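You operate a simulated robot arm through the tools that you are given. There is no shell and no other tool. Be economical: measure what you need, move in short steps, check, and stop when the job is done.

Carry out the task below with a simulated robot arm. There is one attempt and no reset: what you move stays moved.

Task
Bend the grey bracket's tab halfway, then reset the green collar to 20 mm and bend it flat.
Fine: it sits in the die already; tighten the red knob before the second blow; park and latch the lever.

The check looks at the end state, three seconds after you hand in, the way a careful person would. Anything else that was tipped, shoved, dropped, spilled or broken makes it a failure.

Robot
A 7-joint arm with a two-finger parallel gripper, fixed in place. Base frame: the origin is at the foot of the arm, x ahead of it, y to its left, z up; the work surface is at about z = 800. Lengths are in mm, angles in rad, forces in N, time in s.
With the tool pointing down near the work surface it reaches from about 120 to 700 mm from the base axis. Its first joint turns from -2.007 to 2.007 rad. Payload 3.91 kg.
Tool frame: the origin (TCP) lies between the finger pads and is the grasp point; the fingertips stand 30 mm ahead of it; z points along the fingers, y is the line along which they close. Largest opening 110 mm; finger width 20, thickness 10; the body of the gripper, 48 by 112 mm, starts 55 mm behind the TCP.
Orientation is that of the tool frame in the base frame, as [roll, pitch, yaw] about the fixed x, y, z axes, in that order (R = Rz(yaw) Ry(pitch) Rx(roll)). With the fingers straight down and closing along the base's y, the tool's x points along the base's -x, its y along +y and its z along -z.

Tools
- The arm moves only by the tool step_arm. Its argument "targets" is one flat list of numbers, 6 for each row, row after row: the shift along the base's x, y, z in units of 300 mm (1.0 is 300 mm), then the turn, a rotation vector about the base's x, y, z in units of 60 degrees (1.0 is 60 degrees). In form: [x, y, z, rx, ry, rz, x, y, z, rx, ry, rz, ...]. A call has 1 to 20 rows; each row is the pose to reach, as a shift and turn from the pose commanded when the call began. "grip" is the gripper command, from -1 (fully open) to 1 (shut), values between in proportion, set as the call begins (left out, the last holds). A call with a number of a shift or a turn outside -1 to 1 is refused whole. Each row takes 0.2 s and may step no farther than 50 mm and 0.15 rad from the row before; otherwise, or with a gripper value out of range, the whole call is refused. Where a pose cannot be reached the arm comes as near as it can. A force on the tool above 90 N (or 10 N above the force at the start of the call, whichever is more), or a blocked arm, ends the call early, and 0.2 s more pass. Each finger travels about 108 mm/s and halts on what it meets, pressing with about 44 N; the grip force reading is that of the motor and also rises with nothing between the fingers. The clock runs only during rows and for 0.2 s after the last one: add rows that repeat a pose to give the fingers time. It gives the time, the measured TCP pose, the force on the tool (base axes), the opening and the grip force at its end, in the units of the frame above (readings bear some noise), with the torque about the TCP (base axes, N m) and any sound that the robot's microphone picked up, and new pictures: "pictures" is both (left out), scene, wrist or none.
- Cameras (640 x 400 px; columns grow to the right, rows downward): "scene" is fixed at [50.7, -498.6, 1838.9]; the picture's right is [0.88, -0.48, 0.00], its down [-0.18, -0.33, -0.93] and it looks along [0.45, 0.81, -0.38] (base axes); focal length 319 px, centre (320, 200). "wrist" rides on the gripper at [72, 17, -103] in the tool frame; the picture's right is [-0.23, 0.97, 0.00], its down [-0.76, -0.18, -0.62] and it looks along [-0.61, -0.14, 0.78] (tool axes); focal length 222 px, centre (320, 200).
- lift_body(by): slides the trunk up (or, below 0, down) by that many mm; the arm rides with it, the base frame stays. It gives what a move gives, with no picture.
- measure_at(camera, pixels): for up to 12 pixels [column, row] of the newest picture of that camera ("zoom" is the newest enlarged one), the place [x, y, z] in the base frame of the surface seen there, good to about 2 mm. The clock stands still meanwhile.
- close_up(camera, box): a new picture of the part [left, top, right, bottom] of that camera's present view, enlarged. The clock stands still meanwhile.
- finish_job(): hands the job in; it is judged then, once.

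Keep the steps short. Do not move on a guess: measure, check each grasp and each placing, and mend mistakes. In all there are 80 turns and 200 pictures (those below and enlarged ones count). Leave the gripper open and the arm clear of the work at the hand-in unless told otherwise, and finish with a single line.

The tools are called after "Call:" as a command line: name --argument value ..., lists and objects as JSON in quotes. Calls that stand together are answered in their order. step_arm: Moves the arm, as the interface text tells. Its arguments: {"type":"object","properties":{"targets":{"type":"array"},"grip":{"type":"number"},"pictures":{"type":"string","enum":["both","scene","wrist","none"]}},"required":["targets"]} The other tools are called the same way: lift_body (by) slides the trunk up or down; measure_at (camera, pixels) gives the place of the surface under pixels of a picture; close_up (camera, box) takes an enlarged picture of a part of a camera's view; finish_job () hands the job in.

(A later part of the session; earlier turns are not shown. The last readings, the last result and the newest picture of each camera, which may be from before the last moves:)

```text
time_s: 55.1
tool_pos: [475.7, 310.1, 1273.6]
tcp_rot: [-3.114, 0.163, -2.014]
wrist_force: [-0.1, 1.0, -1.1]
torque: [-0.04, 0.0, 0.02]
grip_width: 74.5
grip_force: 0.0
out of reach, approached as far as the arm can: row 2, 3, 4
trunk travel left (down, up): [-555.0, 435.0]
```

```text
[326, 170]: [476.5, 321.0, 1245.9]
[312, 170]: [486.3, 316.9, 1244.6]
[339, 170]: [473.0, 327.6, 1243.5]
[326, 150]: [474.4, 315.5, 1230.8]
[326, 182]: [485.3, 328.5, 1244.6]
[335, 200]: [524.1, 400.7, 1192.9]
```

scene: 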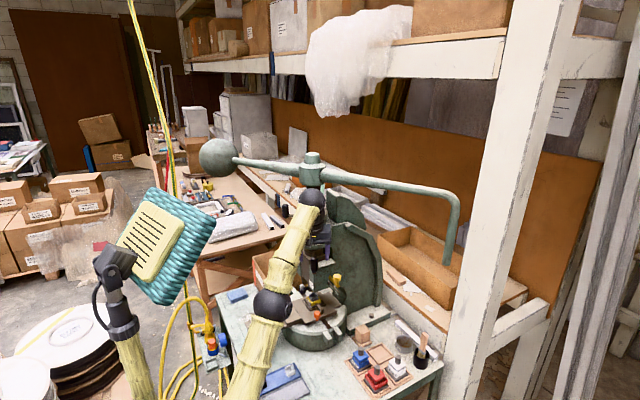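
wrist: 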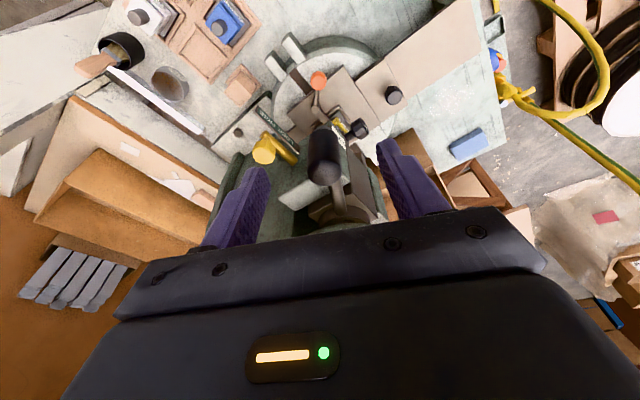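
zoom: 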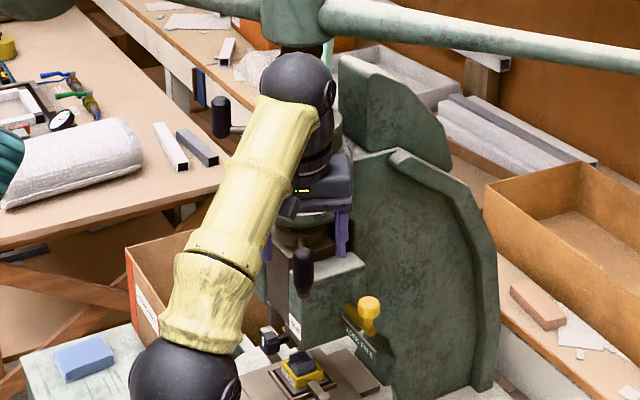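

Grip axis ≈ (481, 324). Descending onto it to z≈1216.

Call:
step_arm --targets '[0.012, 0.035, -0.05, 0, 0, 0, 0.018, 0.047, -0.1, 0, 0, 0, 0.018, 0.047, -0.15, 0, 0, 0, 0.018, 0.047, -0.19, 0, 0, 0]' --pictures "wrist"

Call:
close_up --camera "wrist" --box '[200, 60, 440, 230]'

```text
time_s: 56.1
tool_pos: [480.7, 325.9, 1215.8]
tcp_rot: [-3.114, 0.161, -2.015]
wrist_force: [0.3, 0.5, 0.3]
torque: [0.0, 0.0, 0.01]
grip_width: 74.2
grip_force: 0.1
trunk travel left (down, up): [-555.0, 435.0]
```

wrist: 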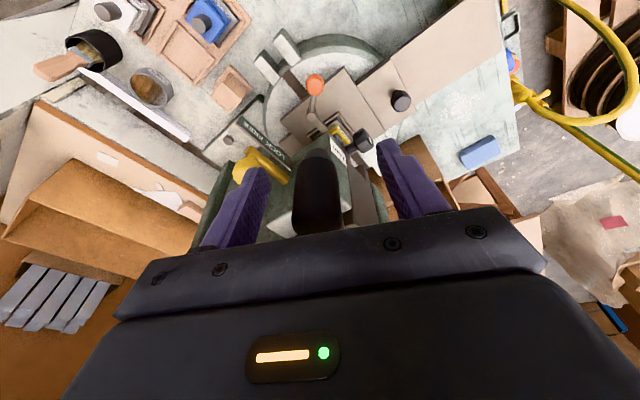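

```text
2.35 times, centred on (320, 145) of wrist
```

zoom: 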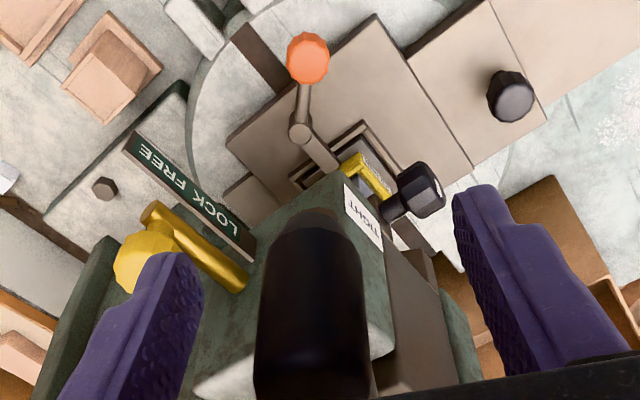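

Closing on the grip.

Call:
step_arm --targets '[0, 0, 0, 0, 0, 0, 0, 0, 0, 0, 0, 0, 0, 0, 0, 0, 0, 0]' --grip 1 --pictures "none"

Call:
step_arm --targets '[-0.016, 0.008, -0.0015, 0, 0, -0.033, -0.04, 0.02, -0.004, 0, 0, -0.083, -0.07, 0.038, -0.007, 0, 0, -0.15, -0.107, 0.064, -0.01, 0, 0, -0.233, -0.141, 0.093, -0.014, 0, 0, -0.317, -0.172, 0.125, -0.018, 0, 0, -0.4, -0.2, 0.159, -0.021, 0, 0, -0.483, -0.225, 0.196, -0.025, 0, 0, -0.567, -0.247, 0.234, -0.029, 0, 0, -0.65, -0.247, 0.234, -0.029, 0, 0, -0.65]' --pictures "scene"

Call:
close_up --camera "scene" --box '[200, 140, 480, 330]'

```text
time_s: 56.9
tool_pos: [483.3, 326.0, 1214.8]
tcp_rot: [-3.115, 0.158, -2.015]
wrist_force: [2.8, -4.5, -7.4]
torque: [2.04, 0.85, -0.47]
grip_width: 26.4
grip_force: 45.0
trunk travel left (down, up): [-555.0, 435.0]
```

```text
time_s: 59.1
tool_pos: [409.1, 397.5, 1205.3]
tcp_rot: [-3.112, 0.158, -2.695]
wrist_force: [19.5, 11.7, -17.3]
torque: [1.45, 0.53, 0.04]
grip_width: 26.1
grip_force: 44.9
trunk travel left (down, up): [-555.0, 435.0]
```

scene: 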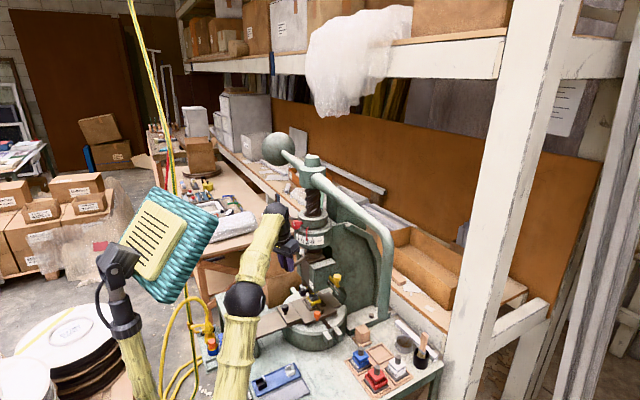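

```text
2.11 times, centred on (340, 235) of scene
```

zoom: 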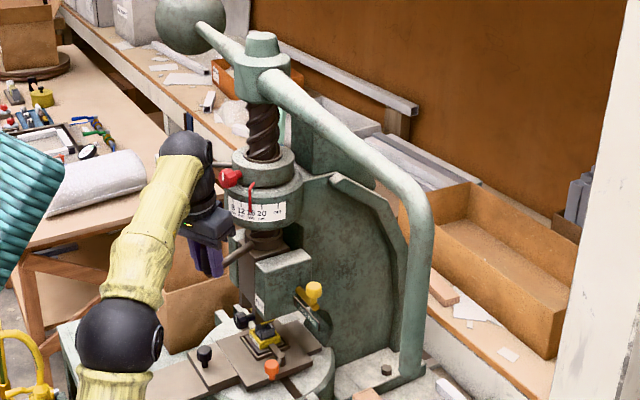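

Solid hold, 39° swept. Before continuing I'll check the elbow's place and height against the handle's path.

Call:
measure_at --camera "scene" --pixels '[[245, 290], [244, 283], [262, 297], [256, 275], [263, 250], [275, 215], [385, 312], [388, 270], [380, 240], [231, 340]]'

Call:
close_up --camera "scene" --box '[280, 250, 360, 320]'

```text
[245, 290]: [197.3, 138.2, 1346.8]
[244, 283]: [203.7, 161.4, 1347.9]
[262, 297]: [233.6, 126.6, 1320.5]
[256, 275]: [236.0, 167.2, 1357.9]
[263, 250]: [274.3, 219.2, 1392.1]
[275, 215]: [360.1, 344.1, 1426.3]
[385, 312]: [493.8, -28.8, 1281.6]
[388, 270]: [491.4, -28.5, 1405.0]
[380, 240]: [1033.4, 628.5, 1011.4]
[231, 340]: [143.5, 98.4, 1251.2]
```

```text
5.71 times, centred on (320, 285) of scene
```

zoom: 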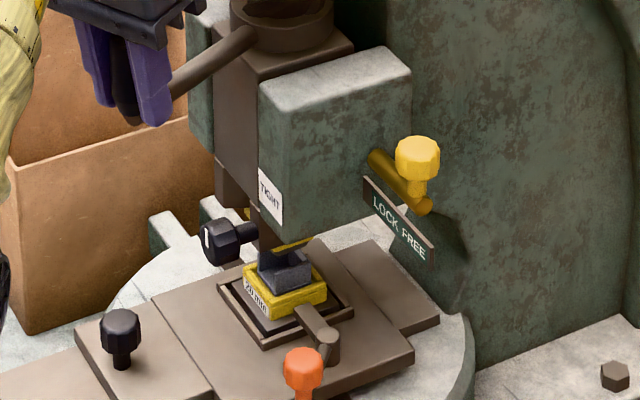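

The elbow (≈(205,140), top z 1350) stands in the handle's path at ~70–80° of swing, and more swing than that is probably needed. I'll return the lever gently to its rest and re-pose with a leaning hand and lower trunk.

Call:
step_arm --targets '[0.022, -0.038, 0.004, 0, 0, 0.083, 0.047, -0.075, 0.008, 0, 0, 0.167, 0.075, -0.109, 0.011, 0, 0, 0.25, 0.106, -0.141, 0.015, 0, 0, 0.333, 0.14, -0.17, 0.019, 0, 0, 0.417, 0.177, -0.196, 0.022, 0, 0, 0.5, 0.207, -0.214, 0.025, 0, 0, 0.567, 0.247, -0.234, 0.029, 0, 0, 0.65, 0.247, -0.234, 0.029, 0, 0, 0.65]' --pictures "none"

Call:
step_arm --targets '[0, 0, 0, 0, 0, 0, 0, 0, 0, 0.1, -0.05, 0, 0, 0, 0, 0.2, -0.1, 0, 0, 0, 0, 0.3, -0.15, 0, 0, 0, 0, 0.4, -0.2, 0, 0, 0, 0, 0.5, -0.25, 0]' --grip -0.35 --pictures "scene"

Call:
close_up --camera "scene" --box '[230, 190, 390, 330]'

```text
time_s: 61.1
tool_pos: [483.9, 323.0, 1217.7]
tcp_rot: [-3.116, 0.162, -2.015]
wrist_force: [1.6, -13.3, -16.5]
torque: [1.21, 1.15, -0.53]
grip_width: 26.2
grip_force: 45.5
trunk travel left (down, up): [-555.0, 435.0]
```

```text
time_s: 62.5
tool_pos: [479.9, 325.0, 1216.6]
tcp_rot: [-3.099, 0.749, -2.007]
wrist_force: [0.3, 0.0, -0.4]
torque: [0.01, 0.0, 0.01]
grip_width: 74.6
grip_force: 0.1
trunk travel left (down, up): [-555.0, 435.0]
```

scene: 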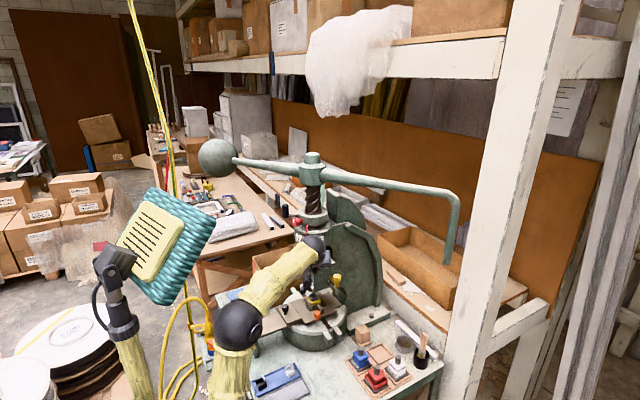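

```text
2.86 times, centred on (310, 260) of scene
```

zoom: 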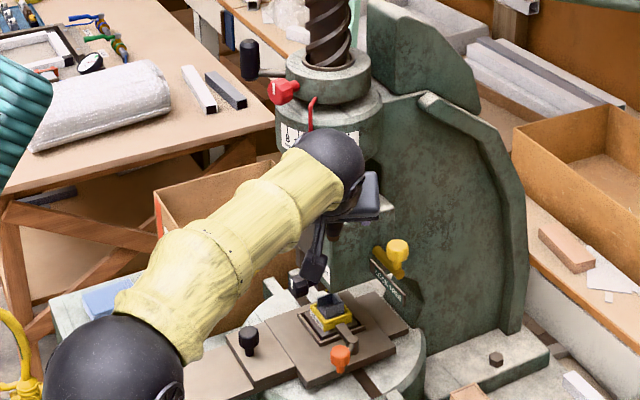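

Lean 43° works. Lowering the trunk 80 mm while keeping the hand about the grip (up 40, trunk −80, up 40).

Call:
step_arm --targets '[0, 0, 0.07, 0, 0, 0, 0, 0, 0.13, 0, 0, 0]' --pictures "none"

Call:
lift_body --by -80

Call:
step_arm --targets '[0, 0, 0.07, 0, 0, 0, 0, 0, 0.14, 0.05, -0.025, 0, 0, 0, 0.14, 0.12, -0.06, 0, 0, 0, 0.14, 0.2, -0.1, 0]' --pictures "none"

```text
time_s: 63.1
tool_pos: [479.4, 324.5, 1257.2]
tcp_rot: [-3.1, 0.747, -2.007]
wrist_force: [1.2, -0.7, 0.2]
torque: [0.0, 0.04, 0.04]
grip_width: 74.6
grip_force: 0.1
trunk travel left (down, up): [-555.0, 435.0]
```

```text
time_s: 64.3
tool_pos: [480.5, 324.5, 1177.5]
tcp_rot: [-3.1, 0.744, -2.009]
wrist_force: [-0.2, -0.6, -0.3]
torque: [-0.02, -0.03, 0.02]
grip_width: 74.4
grip_force: 0.1
trunk travel left (down, up): [-475.0, 515.0]
```

```text
time_s: 65.3
tool_pos: [479.5, 322.1, 1218.6]
tcp_rot: [-3.088, 0.983, -1.999]
wrist_force: [-0.1, 0.0, 0.1]
torque: [-0.01, -0.01, 0.02]
grip_width: 74.0
grip_force: 0.0
trunk travel left (down, up): [-475.0, 515.0]
```

Fine with 56° lean at trunk 475. Another 50 mm lower.

Call:
step_arm --targets '[0, 0, 0.08, 0, 0, 0]' --pictures "none"

Call:
lift_body --by -50

Call:
step_arm --targets '[0, 0, 0.04, 0, 0, 0, 0, 0, 0.08, 0, 0, 0, 0, 0, 0.08, 0, 0, 0]' --pictures "scene"

Call:
close_up --camera "scene" --box '[230, 190, 390, 330]'

Call:
close_up --camera "wrist" --box '[200, 60, 440, 230]'

```text
time_s: 65.7
tool_pos: [481.3, 324.6, 1243.0]
tcp_rot: [-3.088, 0.981, -1.999]
wrist_force: [-0.1, 0.2, -0.5]
torque: [-0.03, -0.01, 0.03]
grip_width: 74.4
grip_force: 0.2
trunk travel left (down, up): [-475.0, 515.0]
```

```text
time_s: 66.6
tool_pos: [481.2, 323.8, 1193.6]
tcp_rot: [-3.086, 0.98, -2.0]
wrist_force: [-0.9, 0.5, 0.2]
torque: [0.0, -0.01, -0.03]
grip_width: 74.6
grip_force: 0.1
trunk travel left (down, up): [-425.0, 565.0]
```

```text
time_s: 67.4
tool_pos: [480.9, 324.7, 1216.5]
tcp_rot: [-3.09, 0.98, -2.0]
wrist_force: [-0.1, -0.9, 0.0]
torque: [0.0, 0.01, -0.01]
grip_width: 74.4
grip_force: 0.1
trunk travel left (down, up): [-425.0, 565.0]
```

scene: 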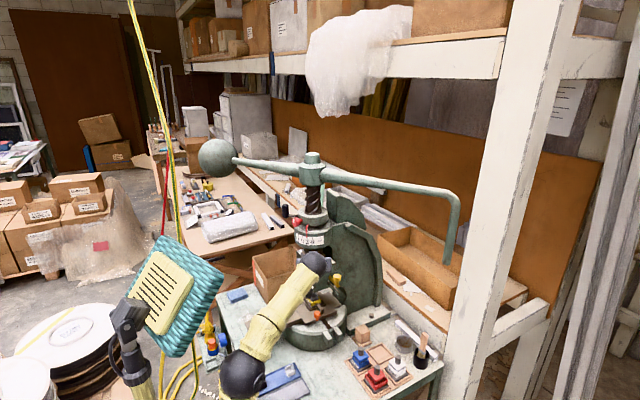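

```text
2.86 times, centred on (310, 260) of scene
```

zoom: 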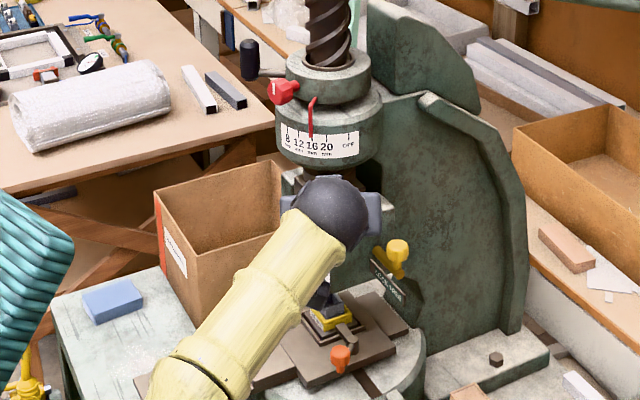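

```text
2.35 times, centred on (320, 145) of wrist
```

zoom: 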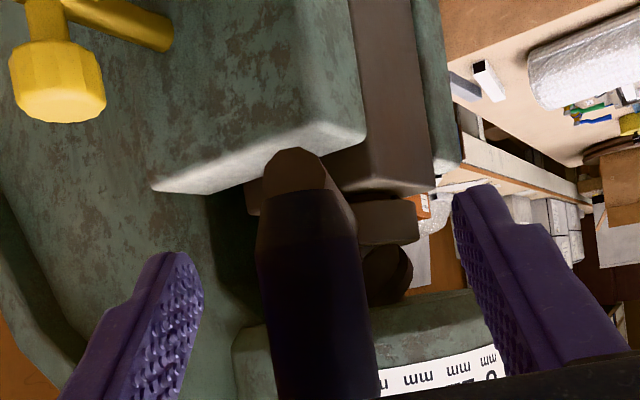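

Elbow is now low and the grip sits well between the fingers. Closing and swinging 57° along the refined arc (axis ≈ (552, 463)).

Call:
step_arm --targets '[0, 0, 0, 0, 0, 0, 0, 0, 0, 0, 0, 0, 0, 0, 0, 0, 0, 0]' --grip 1 --pictures "none"

Call:
step_arm --targets '[-0.024, 0.013, -0.0025, 0, 0, -0.05, -0.054, 0.032, -0.006, 0, 0, -0.117, -0.09, 0.059, -0.01, 0, 0, -0.2, -0.124, 0.089, -0.014, 0, 0, -0.283, -0.155, 0.122, -0.018, 0, 0, -0.367, -0.183, 0.157, -0.0225, 0, 0, -0.45, -0.207, 0.195, -0.027, 0, 0, -0.533, -0.229, 0.235, -0.031, 0, 0, -0.617, -0.247, 0.276, -0.035, 0, 0, -0.7, -0.261, 0.319, -0.039, 0, 0, -0.783, -0.271, 0.363, -0.043, 0, 0, -0.867, -0.278, 0.407, -0.0475, 0, 0, -0.95]' --pictures "scene"

Call:
close_up --camera "scene" --box '[200, 140, 480, 330]'

Call:
close_up --camera "scene" --box '[280, 250, 360, 320]'

```text
time_s: 68.2
tool_pos: [482.7, 321.5, 1216.2]
tcp_rot: [-3.091, 0.981, -2.005]
wrist_force: [5.7, -1.6, 2.8]
torque: [1.12, 0.9, -0.39]
grip_width: 26.0
grip_force: 44.9
trunk travel left (down, up): [-425.0, 565.0]
```

```text
time_s: 70.8
tool_pos: [397.8, 446.9, 1201.8]
tcp_rot: [-3.086, 0.977, -2.996]
wrist_force: [-1.1, -10.0, -22.2]
torque: [0.91, 0.02, -0.16]
grip_width: 26.0
grip_force: 45.1
trunk travel left (down, up): [-425.0, 565.0]
```

scene: 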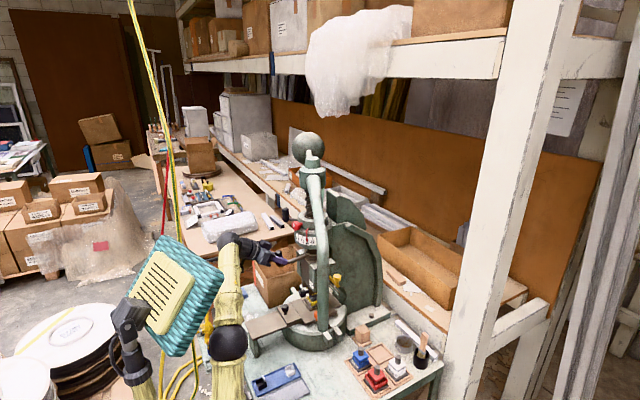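

```text
2.11 times, centred on (340, 235) of scene
```

zoom: 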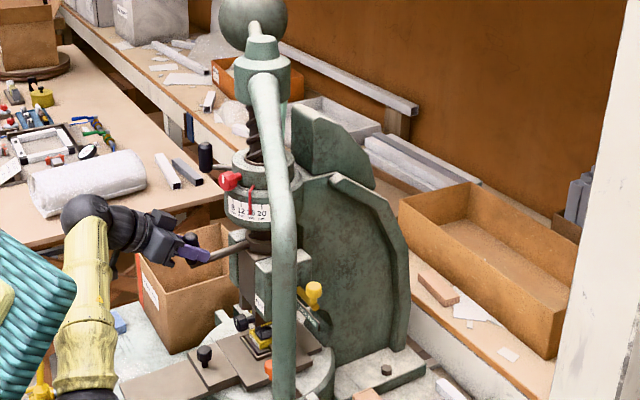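

```text
5.71 times, centred on (320, 285) of scene
```

zoom: 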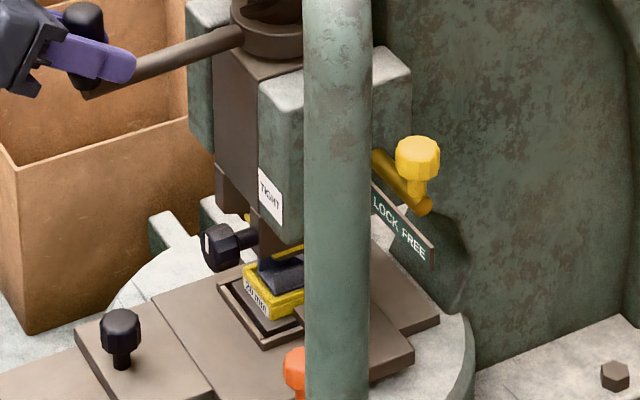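

Smooth. Checking the elbow and the head display versus the coming handle path before continuing.

Call:
measure_at --camera "scene" --pixels '[[222, 272], [220, 290], [195, 340], [228, 336], [228, 348], [240, 345], [231, 315], [232, 270], [225, 245], [318, 300], [317, 330]]'

```text
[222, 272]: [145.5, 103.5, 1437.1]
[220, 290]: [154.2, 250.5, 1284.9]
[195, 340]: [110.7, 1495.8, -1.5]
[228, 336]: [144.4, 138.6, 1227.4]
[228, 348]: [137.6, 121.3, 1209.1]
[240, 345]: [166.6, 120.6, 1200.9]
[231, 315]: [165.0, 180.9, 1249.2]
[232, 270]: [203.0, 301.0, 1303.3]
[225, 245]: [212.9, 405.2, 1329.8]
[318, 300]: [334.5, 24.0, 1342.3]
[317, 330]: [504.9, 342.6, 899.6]
```

Handle would clear the elbow by only ~14 mm in z. I'll loosen to a cage (30 mm, grip still trapped), lean the hand 14° more, and lower the trunk 35 mm while raising the arm by the same.

Call:
step_arm --targets '[0, 0, 0, 0.011, -0.077, 0, 0, 0, 0.01, 0.022, -0.154, 0, 0, 0, 0.03, 0.034, -0.231, 0]' --grip 0.45 --pictures "none"

Call:
lift_body --by -18

Call:
step_arm --targets '[0, 0, 0.03, 0, 0, 0, 0, 0, 0.06, 0, 0, 0]' --pictures "none"

Call:
lift_body --by -18

Call:
close_up --camera "scene" --box '[180, 190, 340, 370]'

```text
time_s: 71.6
tool_pos: [398.4, 446.9, 1213.1]
tcp_rot: [-3.088, 1.228, -2.993]
wrist_force: [-0.5, -0.2, 0.8]
torque: [-0.03, 0.01, -0.03]
grip_width: 30.3
grip_force: 0.1
trunk travel left (down, up): [-425.0, 565.0]
```

```text
time_s: 72.2
tool_pos: [397.2, 447.9, 1193.5]
tcp_rot: [-3.086, 1.225, -2.993]
wrist_force: [-0.9, 0.3, -1.2]
torque: [0.04, 0.01, 0.02]
grip_width: 30.2
grip_force: 0.1
trunk travel left (down, up): [-407.0, 583.0]
```

```text
time_s: 72.8
tool_pos: [398.7, 446.4, 1212.6]
tcp_rot: [-3.086, 1.224, -2.993]
wrist_force: [-0.1, -0.6, -0.1]
torque: [0.01, -0.02, -0.01]
grip_width: 30.4
grip_force: 0.1
trunk travel left (down, up): [-407.0, 583.0]
```

```text
time_s: 73.5
tool_pos: [397.4, 446.2, 1194.5]
tcp_rot: [-3.087, 1.226, -2.994]
wrist_force: [-0.2, 0.2, 0.1]
torque: [0.03, 0.0, 0.0]
grip_width: 30.1
grip_force: 0.0
trunk travel left (down, up): [-389.0, 601.0]
```

```text
2.22 times, centred on (260, 280) of scene
```

zoom: 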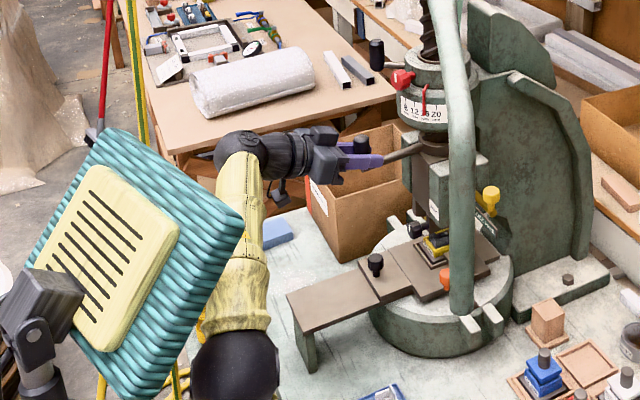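

Caged and force-free. Closing again and continuing to about 77° with a check.

Call:
step_arm --targets '[0, 0, 0.03, 0, 0, 0, 0, 0, 0.035, 0, 0, 0, -0.003, 0.045, 0.033, 0, 0, -0.083, -0.001, 0.09, 0.029, 0, 0, -0.167, 0.004, 0.135, 0.025, 0, 0, -0.25, 0.013, 0.179, 0.021, 0, 0, -0.333]' --grip 1 --pictures "scene"

Call:
close_up --camera "scene" --box '[180, 190, 340, 370]'

Call:
close_up --camera "scene" --box '[280, 250, 360, 320]'

```text
time_s: 74.5
tool_pos: [404.0, 446.7, 1210.5]
tcp_rot: [-3.101, 1.225, 3.087]
wrist_force: [-4.6, -45.6, -18.2]
torque: [1.15, -0.7, -0.07]
grip_width: 25.5
grip_force: 45.0
trunk travel left (down, up): [-389.0, 601.0]
stopped in row 4: the force on the tool passed its limit at 98 N (the readings are from after the stop); the commanded pose is now the measured one
```

scene: 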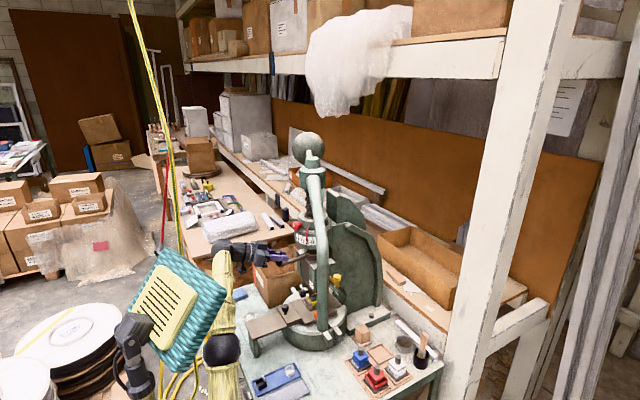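

```text
2.22 times, centred on (260, 280) of scene
```

zoom: 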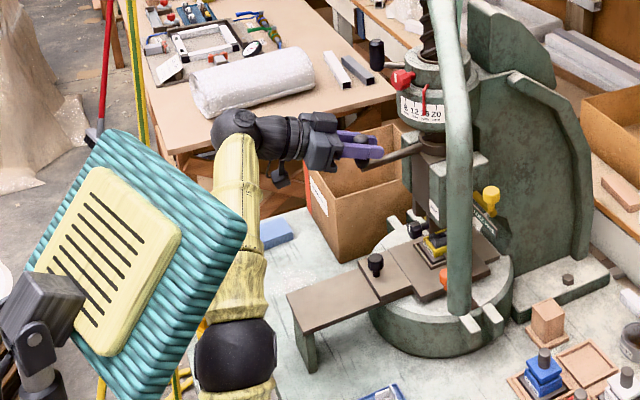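

```text
5.71 times, centred on (320, 285) of scene
```

zoom: 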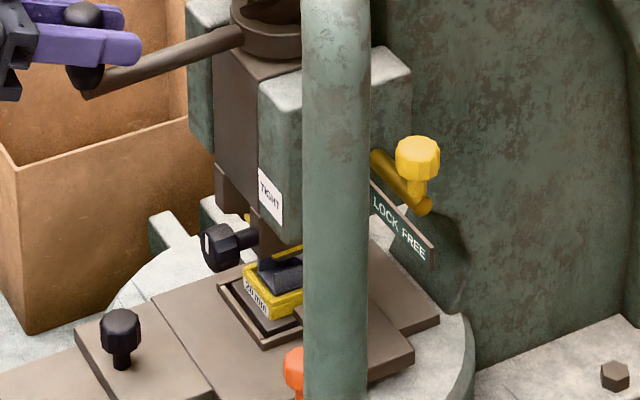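

Stopped by ~98 N at ≈57°: either the collar stop or the punch on the tab. Looking very closely at the punch, tab and collar.

Call:
close_up --camera "scene" --box '[300, 275, 325, 300]'

Call:
close_up --camera "scene" --box '[285, 190, 345, 260]'

```text
16.00 times, centred on (312, 288) of scene
```

zoom: 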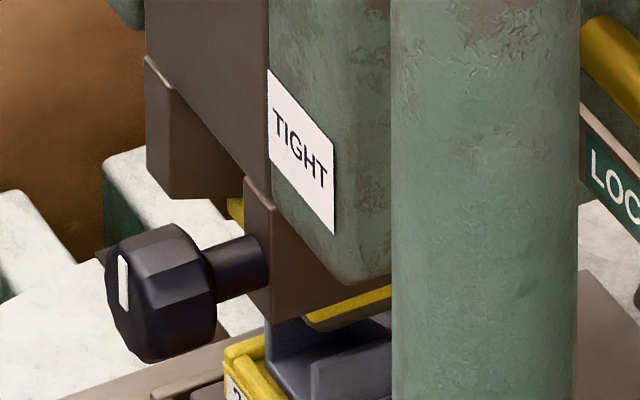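

```text
5.71 times, centred on (315, 225) of scene
```

zoom: 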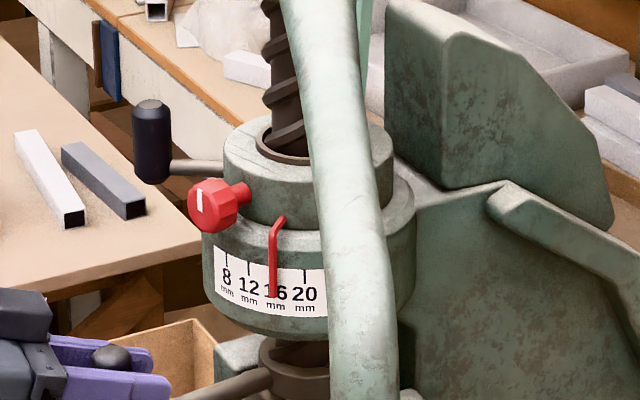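

The yellow punch is resting on the tab's top edge; 98 N at the crank (≈15 N·m) does not bend it. More leverage is needed: pushing the long lever tube from above at r≈380 gives over twice the torque, with the arm above the lever so nothing is in the handle's path. First I release the crank, back out and see whether the lever stays.

Call:
step_arm --targets '[0, 0, 0, 0, 0, 0, 0, 0, 0, 0, 0, 0, 0, 0, 0, 0, 0, 0, -0.1, 0, 0.04, 0, 0, 0, -0.2, 0, 0.08, 0, 0, 0, -0.3, 0, 0.12, 0, 0, 0]' --grip -0.3 --pictures "scene"

```text
time_s: 75.9
tool_pos: [311.1, 459.4, 1242.6]
tcp_rot: [-3.079, 1.226, 3.123]
wrist_force: [0.3, -0.4, 0.6]
torque: [-0.02, 0.01, -0.03]
grip_width: 71.4
grip_force: 0.0
trunk travel left (down, up): [-389.0, 601.0]
```

scene: 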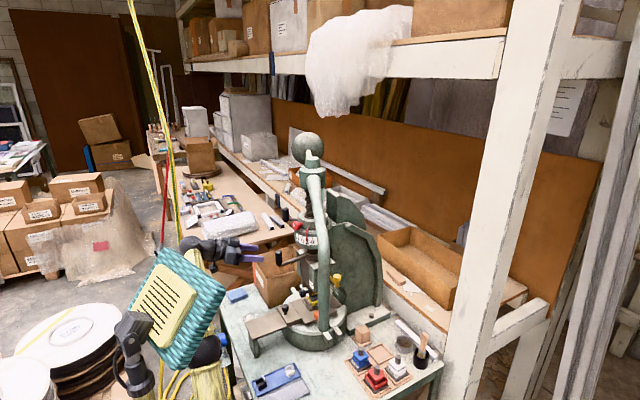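

The lever stays at 57° by itself. Now raising the trunk 440 mm on this free side, and straightening the tool.

Call:
lift_body --by 440

Call:
step_arm --targets '[0, -0.02, -0.05, 0, 0.117, 0, 0, -0.05, -0.1, 0, 0.234, 0, 0, -0.08, -0.15, 0, 0.351, 0, 0, -0.11, -0.2, 0, 0.468, 0, 0, -0.14, -0.25, 0, 0.585, 0]' --pictures "none"

Call:
step_arm --targets '[0, 0, 0, 0, 0.117, 0, 0, 0, 0, 0, 0.234, 0, 0, 0, 0, 0, 0.351, 0, 0, 0, 0, 0, 0.468, 0, 0, 0, 0, 0, 0.585, 0]' --pictures "scene"

```text
refused: 440 is not a number from -400 to 400
```

```text
time_s: 77.1
tool_pos: [312.3, 416.2, 1168.0]
tcp_rot: [-3.066, 0.612, 3.134]
wrist_force: [0.4, -0.1, -0.7]
torque: [-0.01, -0.01, -0.01]
grip_width: 71.6
grip_force: 0.1
trunk travel left (down, up): [-389.0, 601.0]
```

```text
time_s: 78.3
tool_pos: [299.4, 323.3, 1105.3]
tcp_rot: [-3.077, 0.029, 3.083]
wrist_force: [0.4, 1.3, -0.8]
torque: [-0.11, -0.09, 0.0]
grip_width: 71.5
grip_force: 0.0
out of reach, approached as far as the arm can: row 1, 2, 3, 4, 5
trunk travel left (down, up): [-389.0, 601.0]
```

scene: 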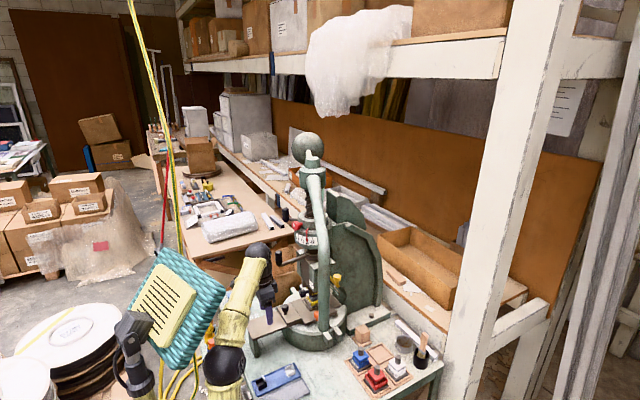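

Limit is 400 mm per lift; the arm is straightened and clear (165 mm from the tube). Lifting 400, then 60.

Call:
lift_body --by 400

Call:
lift_body --by 60

Call:
step_arm --targets '[0, 0, 0.03, 0, 0, 0.13, 0, 0, 0.06, 0, 0, 0.26, 0, 0, 0.09, 0, 0, 0.39, 0, 0, 0.1, 0, 0, 0.52]' --pictures "scene"

Call:
measure_at --camera "scene" --pixels '[[312, 185], [315, 195], [319, 210], [322, 230], [322, 270], [305, 152]]'

```text
time_s: 82.1
tool_pos: [299.9, 323.1, 1504.6]
tcp_rot: [-3.078, 0.031, 3.086]
wrist_force: [0.1, -1.3, 0.3]
torque: [-0.01, 0.0, 0.04]
grip_width: 71.3
grip_force: 0.1
trunk travel left (down, up): [-789.0, 201.0]
```

```text
time_s: 83.1
tool_pos: [299.6, 323.3, 1565.3]
tcp_rot: [-3.078, 0.033, 3.085]
wrist_force: [-0.4, 0.0, -0.1]
torque: [0.02, -0.01, 0.02]
grip_width: 71.4
grip_force: 0.0
trunk travel left (down, up): [-849.0, 141.0]
```

```text
time_s: 84.1
tool_pos: [299.2, 321.6, 1593.2]
tcp_rot: [-3.081, 0.034, -2.651]
wrist_force: [0.1, -0.3, 0.1]
torque: [0.01, 0.03, 0.04]
grip_width: 71.5
grip_force: 0.0
trunk travel left (down, up): [-849.0, 141.0]
```

scene: 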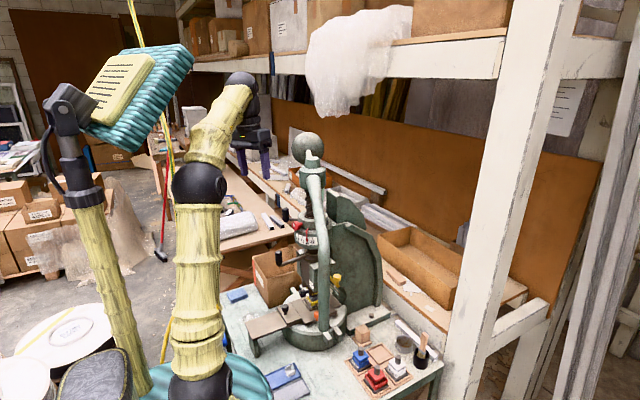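

```text
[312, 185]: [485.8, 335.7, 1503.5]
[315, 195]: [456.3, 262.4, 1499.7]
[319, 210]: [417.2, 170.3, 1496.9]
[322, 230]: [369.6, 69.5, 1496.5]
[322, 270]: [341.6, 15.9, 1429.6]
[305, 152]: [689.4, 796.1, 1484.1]
```

Tube is at z≈1482 centre. Checking where the upper arm stands vs the handle sweep (r 470–510 about the axis, z 1270–1480).

Call:
measure_at --camera "scene" --pixels '[[198, 240], [215, 240], [198, 290], [220, 290], [198, 330], [220, 330], [225, 365], [200, 190], [270, 385]]'

```text
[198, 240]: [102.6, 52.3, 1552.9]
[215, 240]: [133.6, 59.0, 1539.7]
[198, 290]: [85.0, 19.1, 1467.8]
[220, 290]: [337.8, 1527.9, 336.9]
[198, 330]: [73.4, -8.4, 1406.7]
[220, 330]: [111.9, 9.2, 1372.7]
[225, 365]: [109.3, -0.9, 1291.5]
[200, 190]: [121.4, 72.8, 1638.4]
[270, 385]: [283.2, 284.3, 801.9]
```

Upper arm is clear (r≈570+). Now moving over the lever tube at r≈380, (388,120), yawing so the fingers close across the tube.

Call:
step_arm --targets '[0.06, -0.135, 0, 0, 0, 0.121, 0.12, -0.27, 0, 0, 0, 0.243, 0.18, -0.4, 0, 0, 0, 0.364, 0.24, -0.54, 0, 0, 0, 0.486, 0.296, -0.672, 0, 0, 0, 0.607]' --pictures "both"

Call:
close_up --camera "scene" --box '[240, 100, 400, 230]'

```text
time_s: 85.3
tool_pos: [389.0, 119.9, 1594.3]
tcp_rot: [-3.078, 0.031, -2.015]
wrist_force: [0.1, 0.4, -0.7]
torque: [0.03, 0.02, 0.01]
grip_width: 71.6
grip_force: 0.1
trunk travel left (down, up): [-849.0, 141.0]
```

scene: 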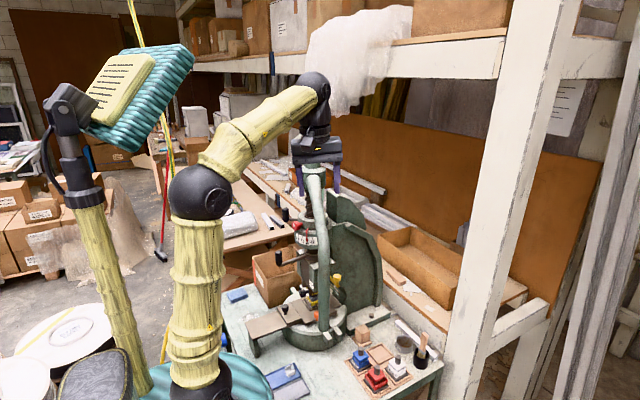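
wrist: 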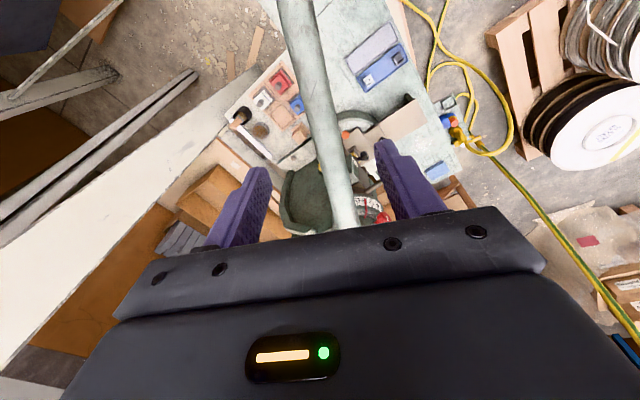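

```text
3.08 times, centred on (320, 165) of scene
```

zoom: 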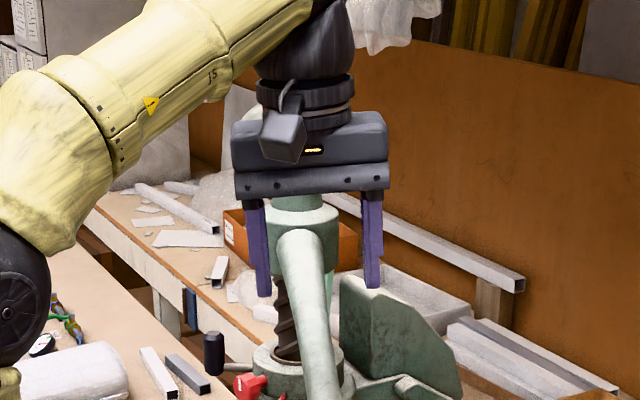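

Tube runs between the fingers. Descending to z≈1484 and closing lightly on it.

Call:
step_arm --targets '[0, 0, -0.12, 0, 0, 0, 0, 0, -0.24, 0, 0, 0, 0, 0, -0.365, 0, 0, 0]' --pictures "none"

Call:
step_arm --targets '[0, 0, 0, 0, 0, 0, 0, 0, 0, 0, 0, 0, 0, 0, 0, 0, 0, 0]' --grip 1 --pictures "wrist"

```text
time_s: 86.1
tool_pos: [390.0, 120.9, 1486.0]
tcp_rot: [-3.077, 0.032, -2.018]
wrist_force: [0.6, 0.3, -0.1]
torque: [0.02, 0.0, -0.03]
grip_width: 71.8
grip_force: 0.0
trunk travel left (down, up): [-849.0, 141.0]
```

```text
time_s: 86.9
tool_pos: [391.0, 119.4, 1486.5]
tcp_rot: [-3.078, 0.032, -2.018]
wrist_force: [7.8, -4.2, 1.6]
torque: [-0.21, -0.4, 0.77]
grip_width: 35.7
grip_force: 45.4
trunk travel left (down, up): [-849.0, 141.0]
```

wrist: 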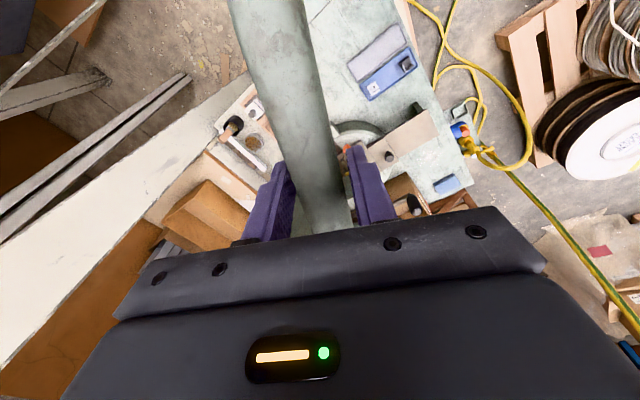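

Gripped the tube (35.7 mm). Now pushing it clockwise, 2° per row, 20° in all.

Call:
step_arm --targets '[-0.04, 0.019, 0, 0, 0, -0.033, -0.079, 0.04, 0, 0, 0, -0.067, -0.117, 0.062, 0, 0, 0, -0.1, -0.154, 0.086, 0, 0, 0, -0.133, -0.191, 0.11, 0, 0, 0, -0.167, -0.226, 0.136, 0, 0, 0, -0.2, -0.261, 0.164, 0, 0, 0, -0.233, -0.295, 0.192, 0, 0, 0, -0.267, -0.328, 0.222, 0, 0, 0, -0.3, -0.359, 0.252, 0, 0, 0, -0.333]' --pictures "scene"

Call:
close_up --camera "scene" --box '[295, 270, 335, 310]'

```text
time_s: 87.6
tool_pos: [392.4, 121.9, 1484.6]
tcp_rot: [-3.046, 0.044, -2.115]
wrist_force: [68.5, -21.0, 7.4]
torque: [-1.31, 0.39, 0.99]
grip_width: 37.9
grip_force: 45.0
trunk travel left (down, up): [-849.0, 141.0]
stopped in row 3: the force on the tool passed its limit at 95 N (the readings are from after the stop); the commanded pose is now the measured one
```

scene: 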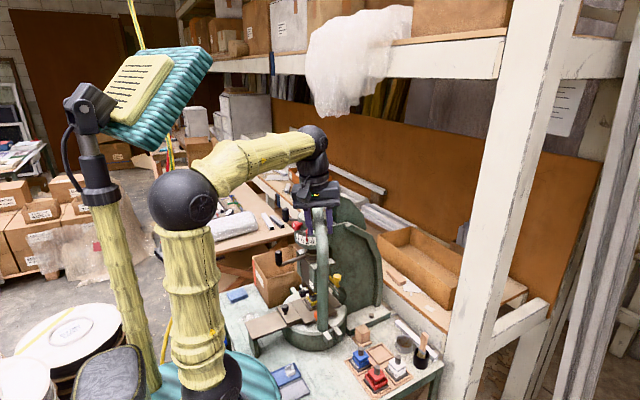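

```text
10.00 times, centred on (315, 290) of scene
```

zoom: 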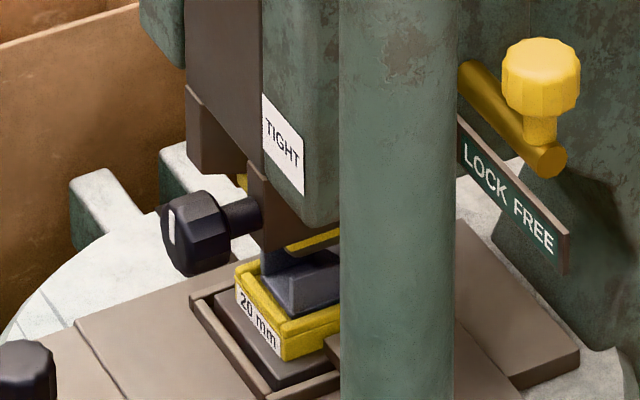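

Still blocked with 95 N × 0.38 m ≈ 36 N·m – so this looks like a hard stop (the collar at 16 mm), not the tab's resistance. I'll swing the lever back ~25° to see whether the tab has already been bent.

Call:
step_arm --targets '[0.03, -0.012, 0, 0, 0, 0.033, 0.08, -0.03, 0, 0, 0, 0.083, 0.15, -0.06, 0, 0, 0, 0.167, 0.22, -0.08, 0, 0, 0, 0.24, 0.3, -0.098, 0, 0, 0, 0.32, 0.38, -0.11, 0, 0, 0, 0.4, 0.44, -0.116, 0, 0, 0, 0.46]' --pictures "scene"

Call:
close_up --camera "scene" --box '[295, 270, 335, 310]'

```text
time_s: 89.2
tool_pos: [500.0, 91.3, 1490.7]
tcp_rot: [-3.046, 0.048, -1.624]
wrist_force: [0.9, -15.7, 24.0]
torque: [-0.01, 0.15, -1.47]
grip_width: 37.2
grip_force: 45.1
trunk travel left (down, up): [-849.0, 141.0]
```

scene: 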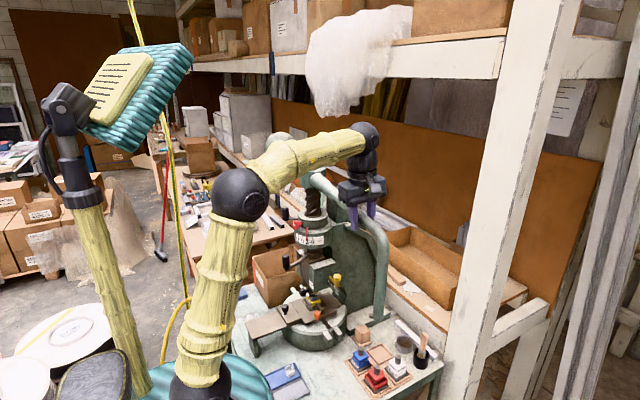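

```text
10.00 times, centred on (315, 290) of scene
```

zoom: 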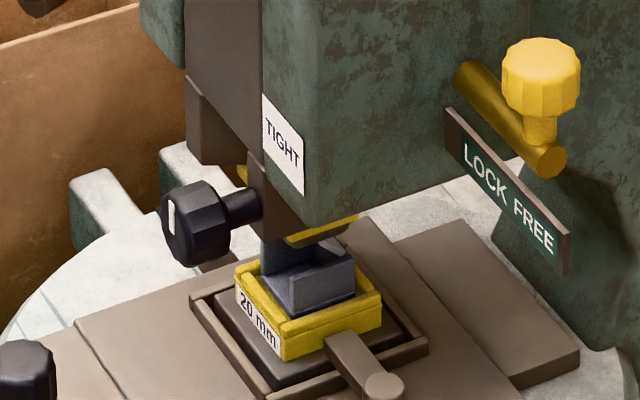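

Punch still hides part of the tab. Swinging back another ~17°.

Call:
step_arm --targets '[0.06, -0.003, 0, 0, 0, 0.05, 0.13, 0.0, 0, 0, 0, 0.12, 0.21, 0.01, 0, 0, 0, 0.19, 0.29, 0.025, 0, 0, 0, 0.26, 0.37, 0.045, 0, 0, 0, 0.33, 0.44, 0.06, 0, 0, 0, 0.4, 0.5, 0.078, 0, 0, 0, 0.45]' --pictures "scene"

Call:
close_up --camera "scene" --box '[295, 270, 335, 310]'

```text
time_s: 90.8
tool_pos: [622.9, 104.6, 1486.8]
tcp_rot: [-3.053, 0.048, -1.201]
wrist_force: [-1.1, -22.6, 17.8]
torque: [0.02, -0.24, -0.93]
grip_width: 39.0
grip_force: 45.0
out of reach, approached as far as the arm can: row 6, 7
trunk travel left (down, up): [-849.0, 141.0]
```

scene: 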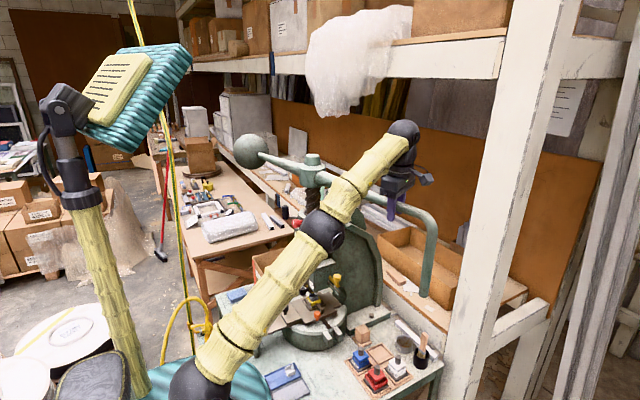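

```text
10.00 times, centred on (315, 290) of scene
```

zoom: 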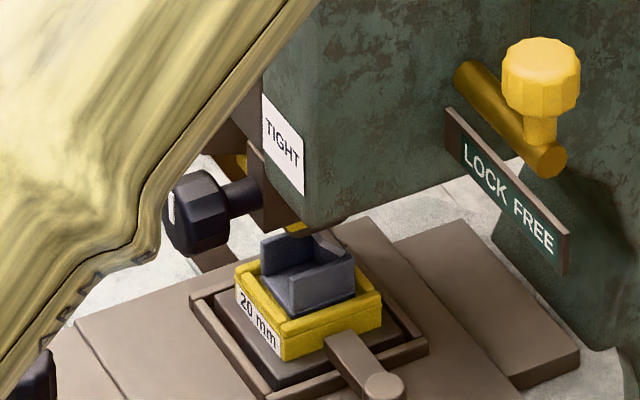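

The tab's outline seems to differ from the start. Zooming more and measuring.

Call:
close_up --camera "scene" --box '[306, 288, 322, 304]'

Call:
measure_at --camera "zoom" --pixels '[[200, 60], [150, 40], [300, 60], [330, 130], [400, 150], [250, 130], [220, 200], [260, 250], [380, 230], [120, 100], [380, 60], [430, 100]]'

```text
16.00 times, centred on (314, 296) of scene
```

zoom: 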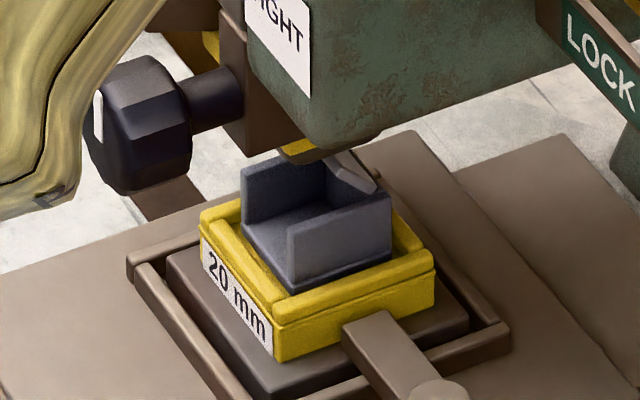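

```text
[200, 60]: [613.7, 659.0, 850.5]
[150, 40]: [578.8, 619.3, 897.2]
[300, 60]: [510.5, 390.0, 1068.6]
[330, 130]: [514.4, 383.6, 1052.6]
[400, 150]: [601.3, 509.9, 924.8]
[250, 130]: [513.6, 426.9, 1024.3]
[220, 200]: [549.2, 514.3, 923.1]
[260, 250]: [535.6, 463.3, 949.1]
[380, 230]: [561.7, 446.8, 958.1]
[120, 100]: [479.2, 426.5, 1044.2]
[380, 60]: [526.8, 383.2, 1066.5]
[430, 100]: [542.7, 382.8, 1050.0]
```

The rear tab now leans (light-grey slanted plate beneath the punch) – the first blow against the 16 mm stop seems to have bent it halfway. Now to the collar: release the lever, rise, and retreat to the front side.

Call:
step_arm --targets '[0, 0, 0, 0, 0, 0, 0, 0, 0, 0, 0, 0, 0, 0, 0.13, 0, 0, 0, 0, 0, 0.26, 0, 0, 0, 0, 0, 0.38, 0, 0, 0]' --grip -0.3 --pictures "none"

Call:
step_arm --targets '[-0.09, 0.06, 0, 0, 0, -0.13, -0.18, 0.12, 0, 0, 0, -0.26, -0.27, 0.18, 0, 0, 0, -0.39, -0.36, 0.24, 0, 0, 0, -0.52, -0.45, 0.3, 0, 0, 0, -0.65, -0.54, 0.36, 0, 0, 0, -0.78]' --pictures "none"

Call:
step_arm --targets '[-0.09, 0.06, 0, 0, 0, -0.13, -0.18, 0.12, 0, 0, 0, -0.26, -0.27, 0.18, 0, 0, 0, -0.39, -0.36, 0.24, 0, 0, 0, -0.52, -0.45, 0.3, 0, 0, 0, -0.65, -0.54, 0.36, 0, 0, 0, -0.78]' --pictures "both"

Call:
close_up --camera "scene" --box '[300, 265, 340, 305]'

Call:
close_up --camera "wrist" --box '[280, 60, 460, 220]'

```text
time_s: 92.0
tool_pos: [594.8, 110.7, 1522.4]
tcp_rot: [-3.051, 0.043, -1.203]
wrist_force: [0.4, 0.6, 0.8]
torque: [-0.03, 0.0, 0.02]
grip_width: 71.5
grip_force: 0.1
out of reach, approached as far as the arm can: row 3, 4, 5
trunk travel left (down, up): [-849.0, 141.0]
```

```text
time_s: 93.4
tool_pos: [430.8, 219.2, 1525.2]
tcp_rot: [-3.048, 0.044, -2.021]
wrist_force: [0.1, -0.1, 0.7]
torque: [0.0, 0.0, -0.01]
grip_width: 71.4
grip_force: 0.1
trunk travel left (down, up): [-849.0, 141.0]
```

```text
time_s: 94.8
tool_pos: [269.1, 327.9, 1524.5]
tcp_rot: [-3.049, 0.044, -2.839]
wrist_force: [-0.7, 0.8, 1.7]
torque: [-0.01, -0.04, 0.02]
grip_width: 71.3
grip_force: 0.1
trunk travel left (down, up): [-849.0, 141.0]
```

scene: 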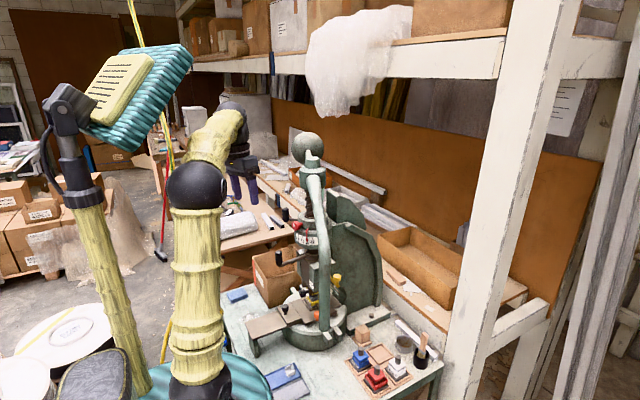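
wrist: 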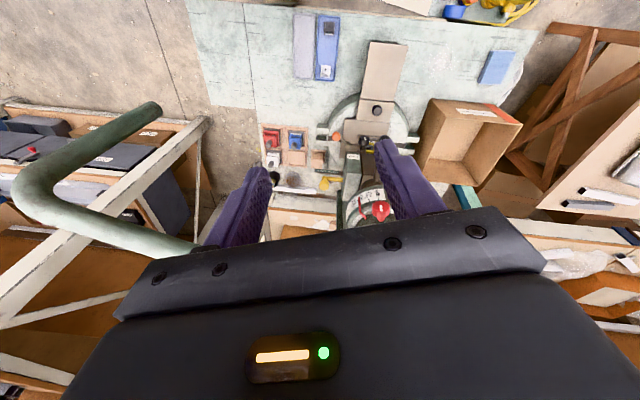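

```text
10.00 times, centred on (320, 285) of scene
```

zoom: 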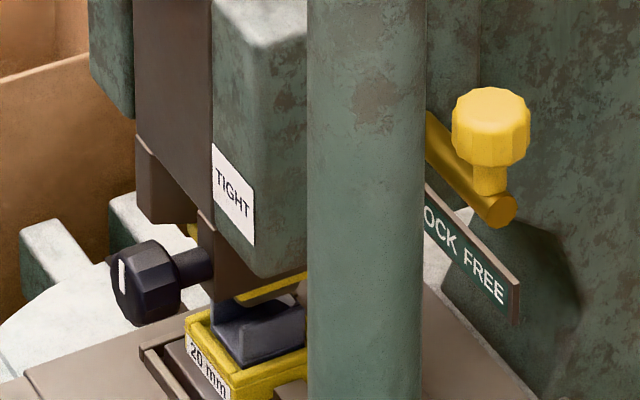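

```text
2.50 times, centred on (370, 140) of wrist
```

zoom: 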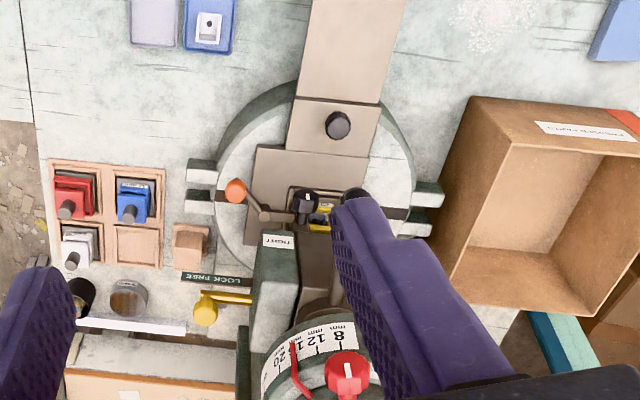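

The lever followed the hand back down to ~57° (fingertips were still beside the tube) – harmless, against the same stop. I'll shove the tube counter-clockwise with closed fingers from this side so that it coasts back up and unloads the collar.

Call:
step_arm --targets '[0.1, -0.058, -0.05, 0, 0, 0, 0.21, -0.115, -0.1, 0, 0, 0, 0.313, -0.173, -0.16, 0, 0, 0, 0.38, -0.205, -0.16, 0, 0, 0, 0.47, -0.248, -0.16, 0, 0, 0, 0.58, -0.3, -0.16, 0, 0, 0, 0.7, -0.35, -0.16, 0, 0, 0, 0.83, -0.4, -0.16, 0, 0, 0, 0.95, -0.43, -0.16, 0, 0, 0]' --grip 1 --pictures "scene"

Call:
close_up --camera "scene" --box '[295, 265, 335, 305]'

```text
time_s: 96.8
tool_pos: [557.5, 195.9, 1474.9]
tcp_rot: [-3.051, 0.04, -2.838]
wrist_force: [0.6, 0.6, 0.9]
torque: [0.04, 0.01, -0.01]
grip_width: 0.3
grip_force: 37.3
trunk travel left (down, up): [-849.0, 141.0]
```

scene: 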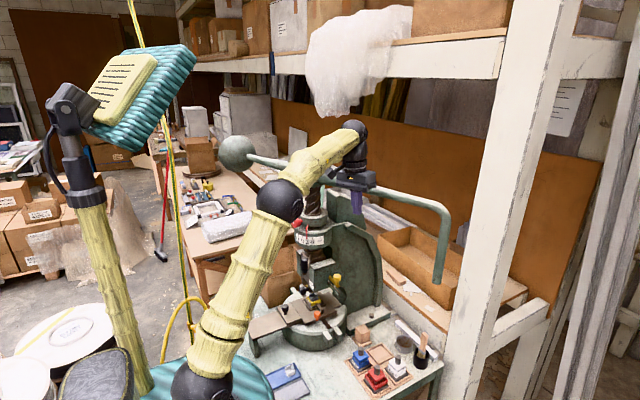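

```text
10.00 times, centred on (315, 285) of scene
```

zoom: 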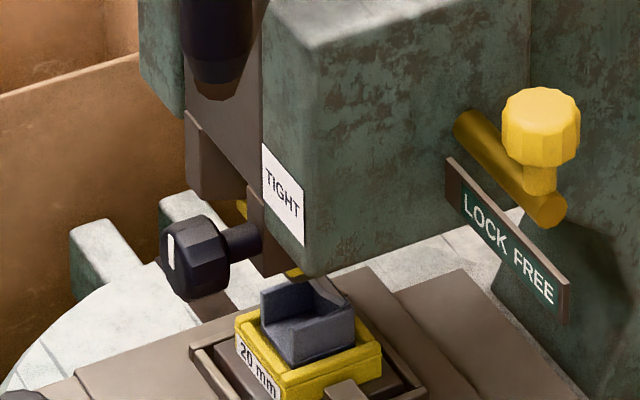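

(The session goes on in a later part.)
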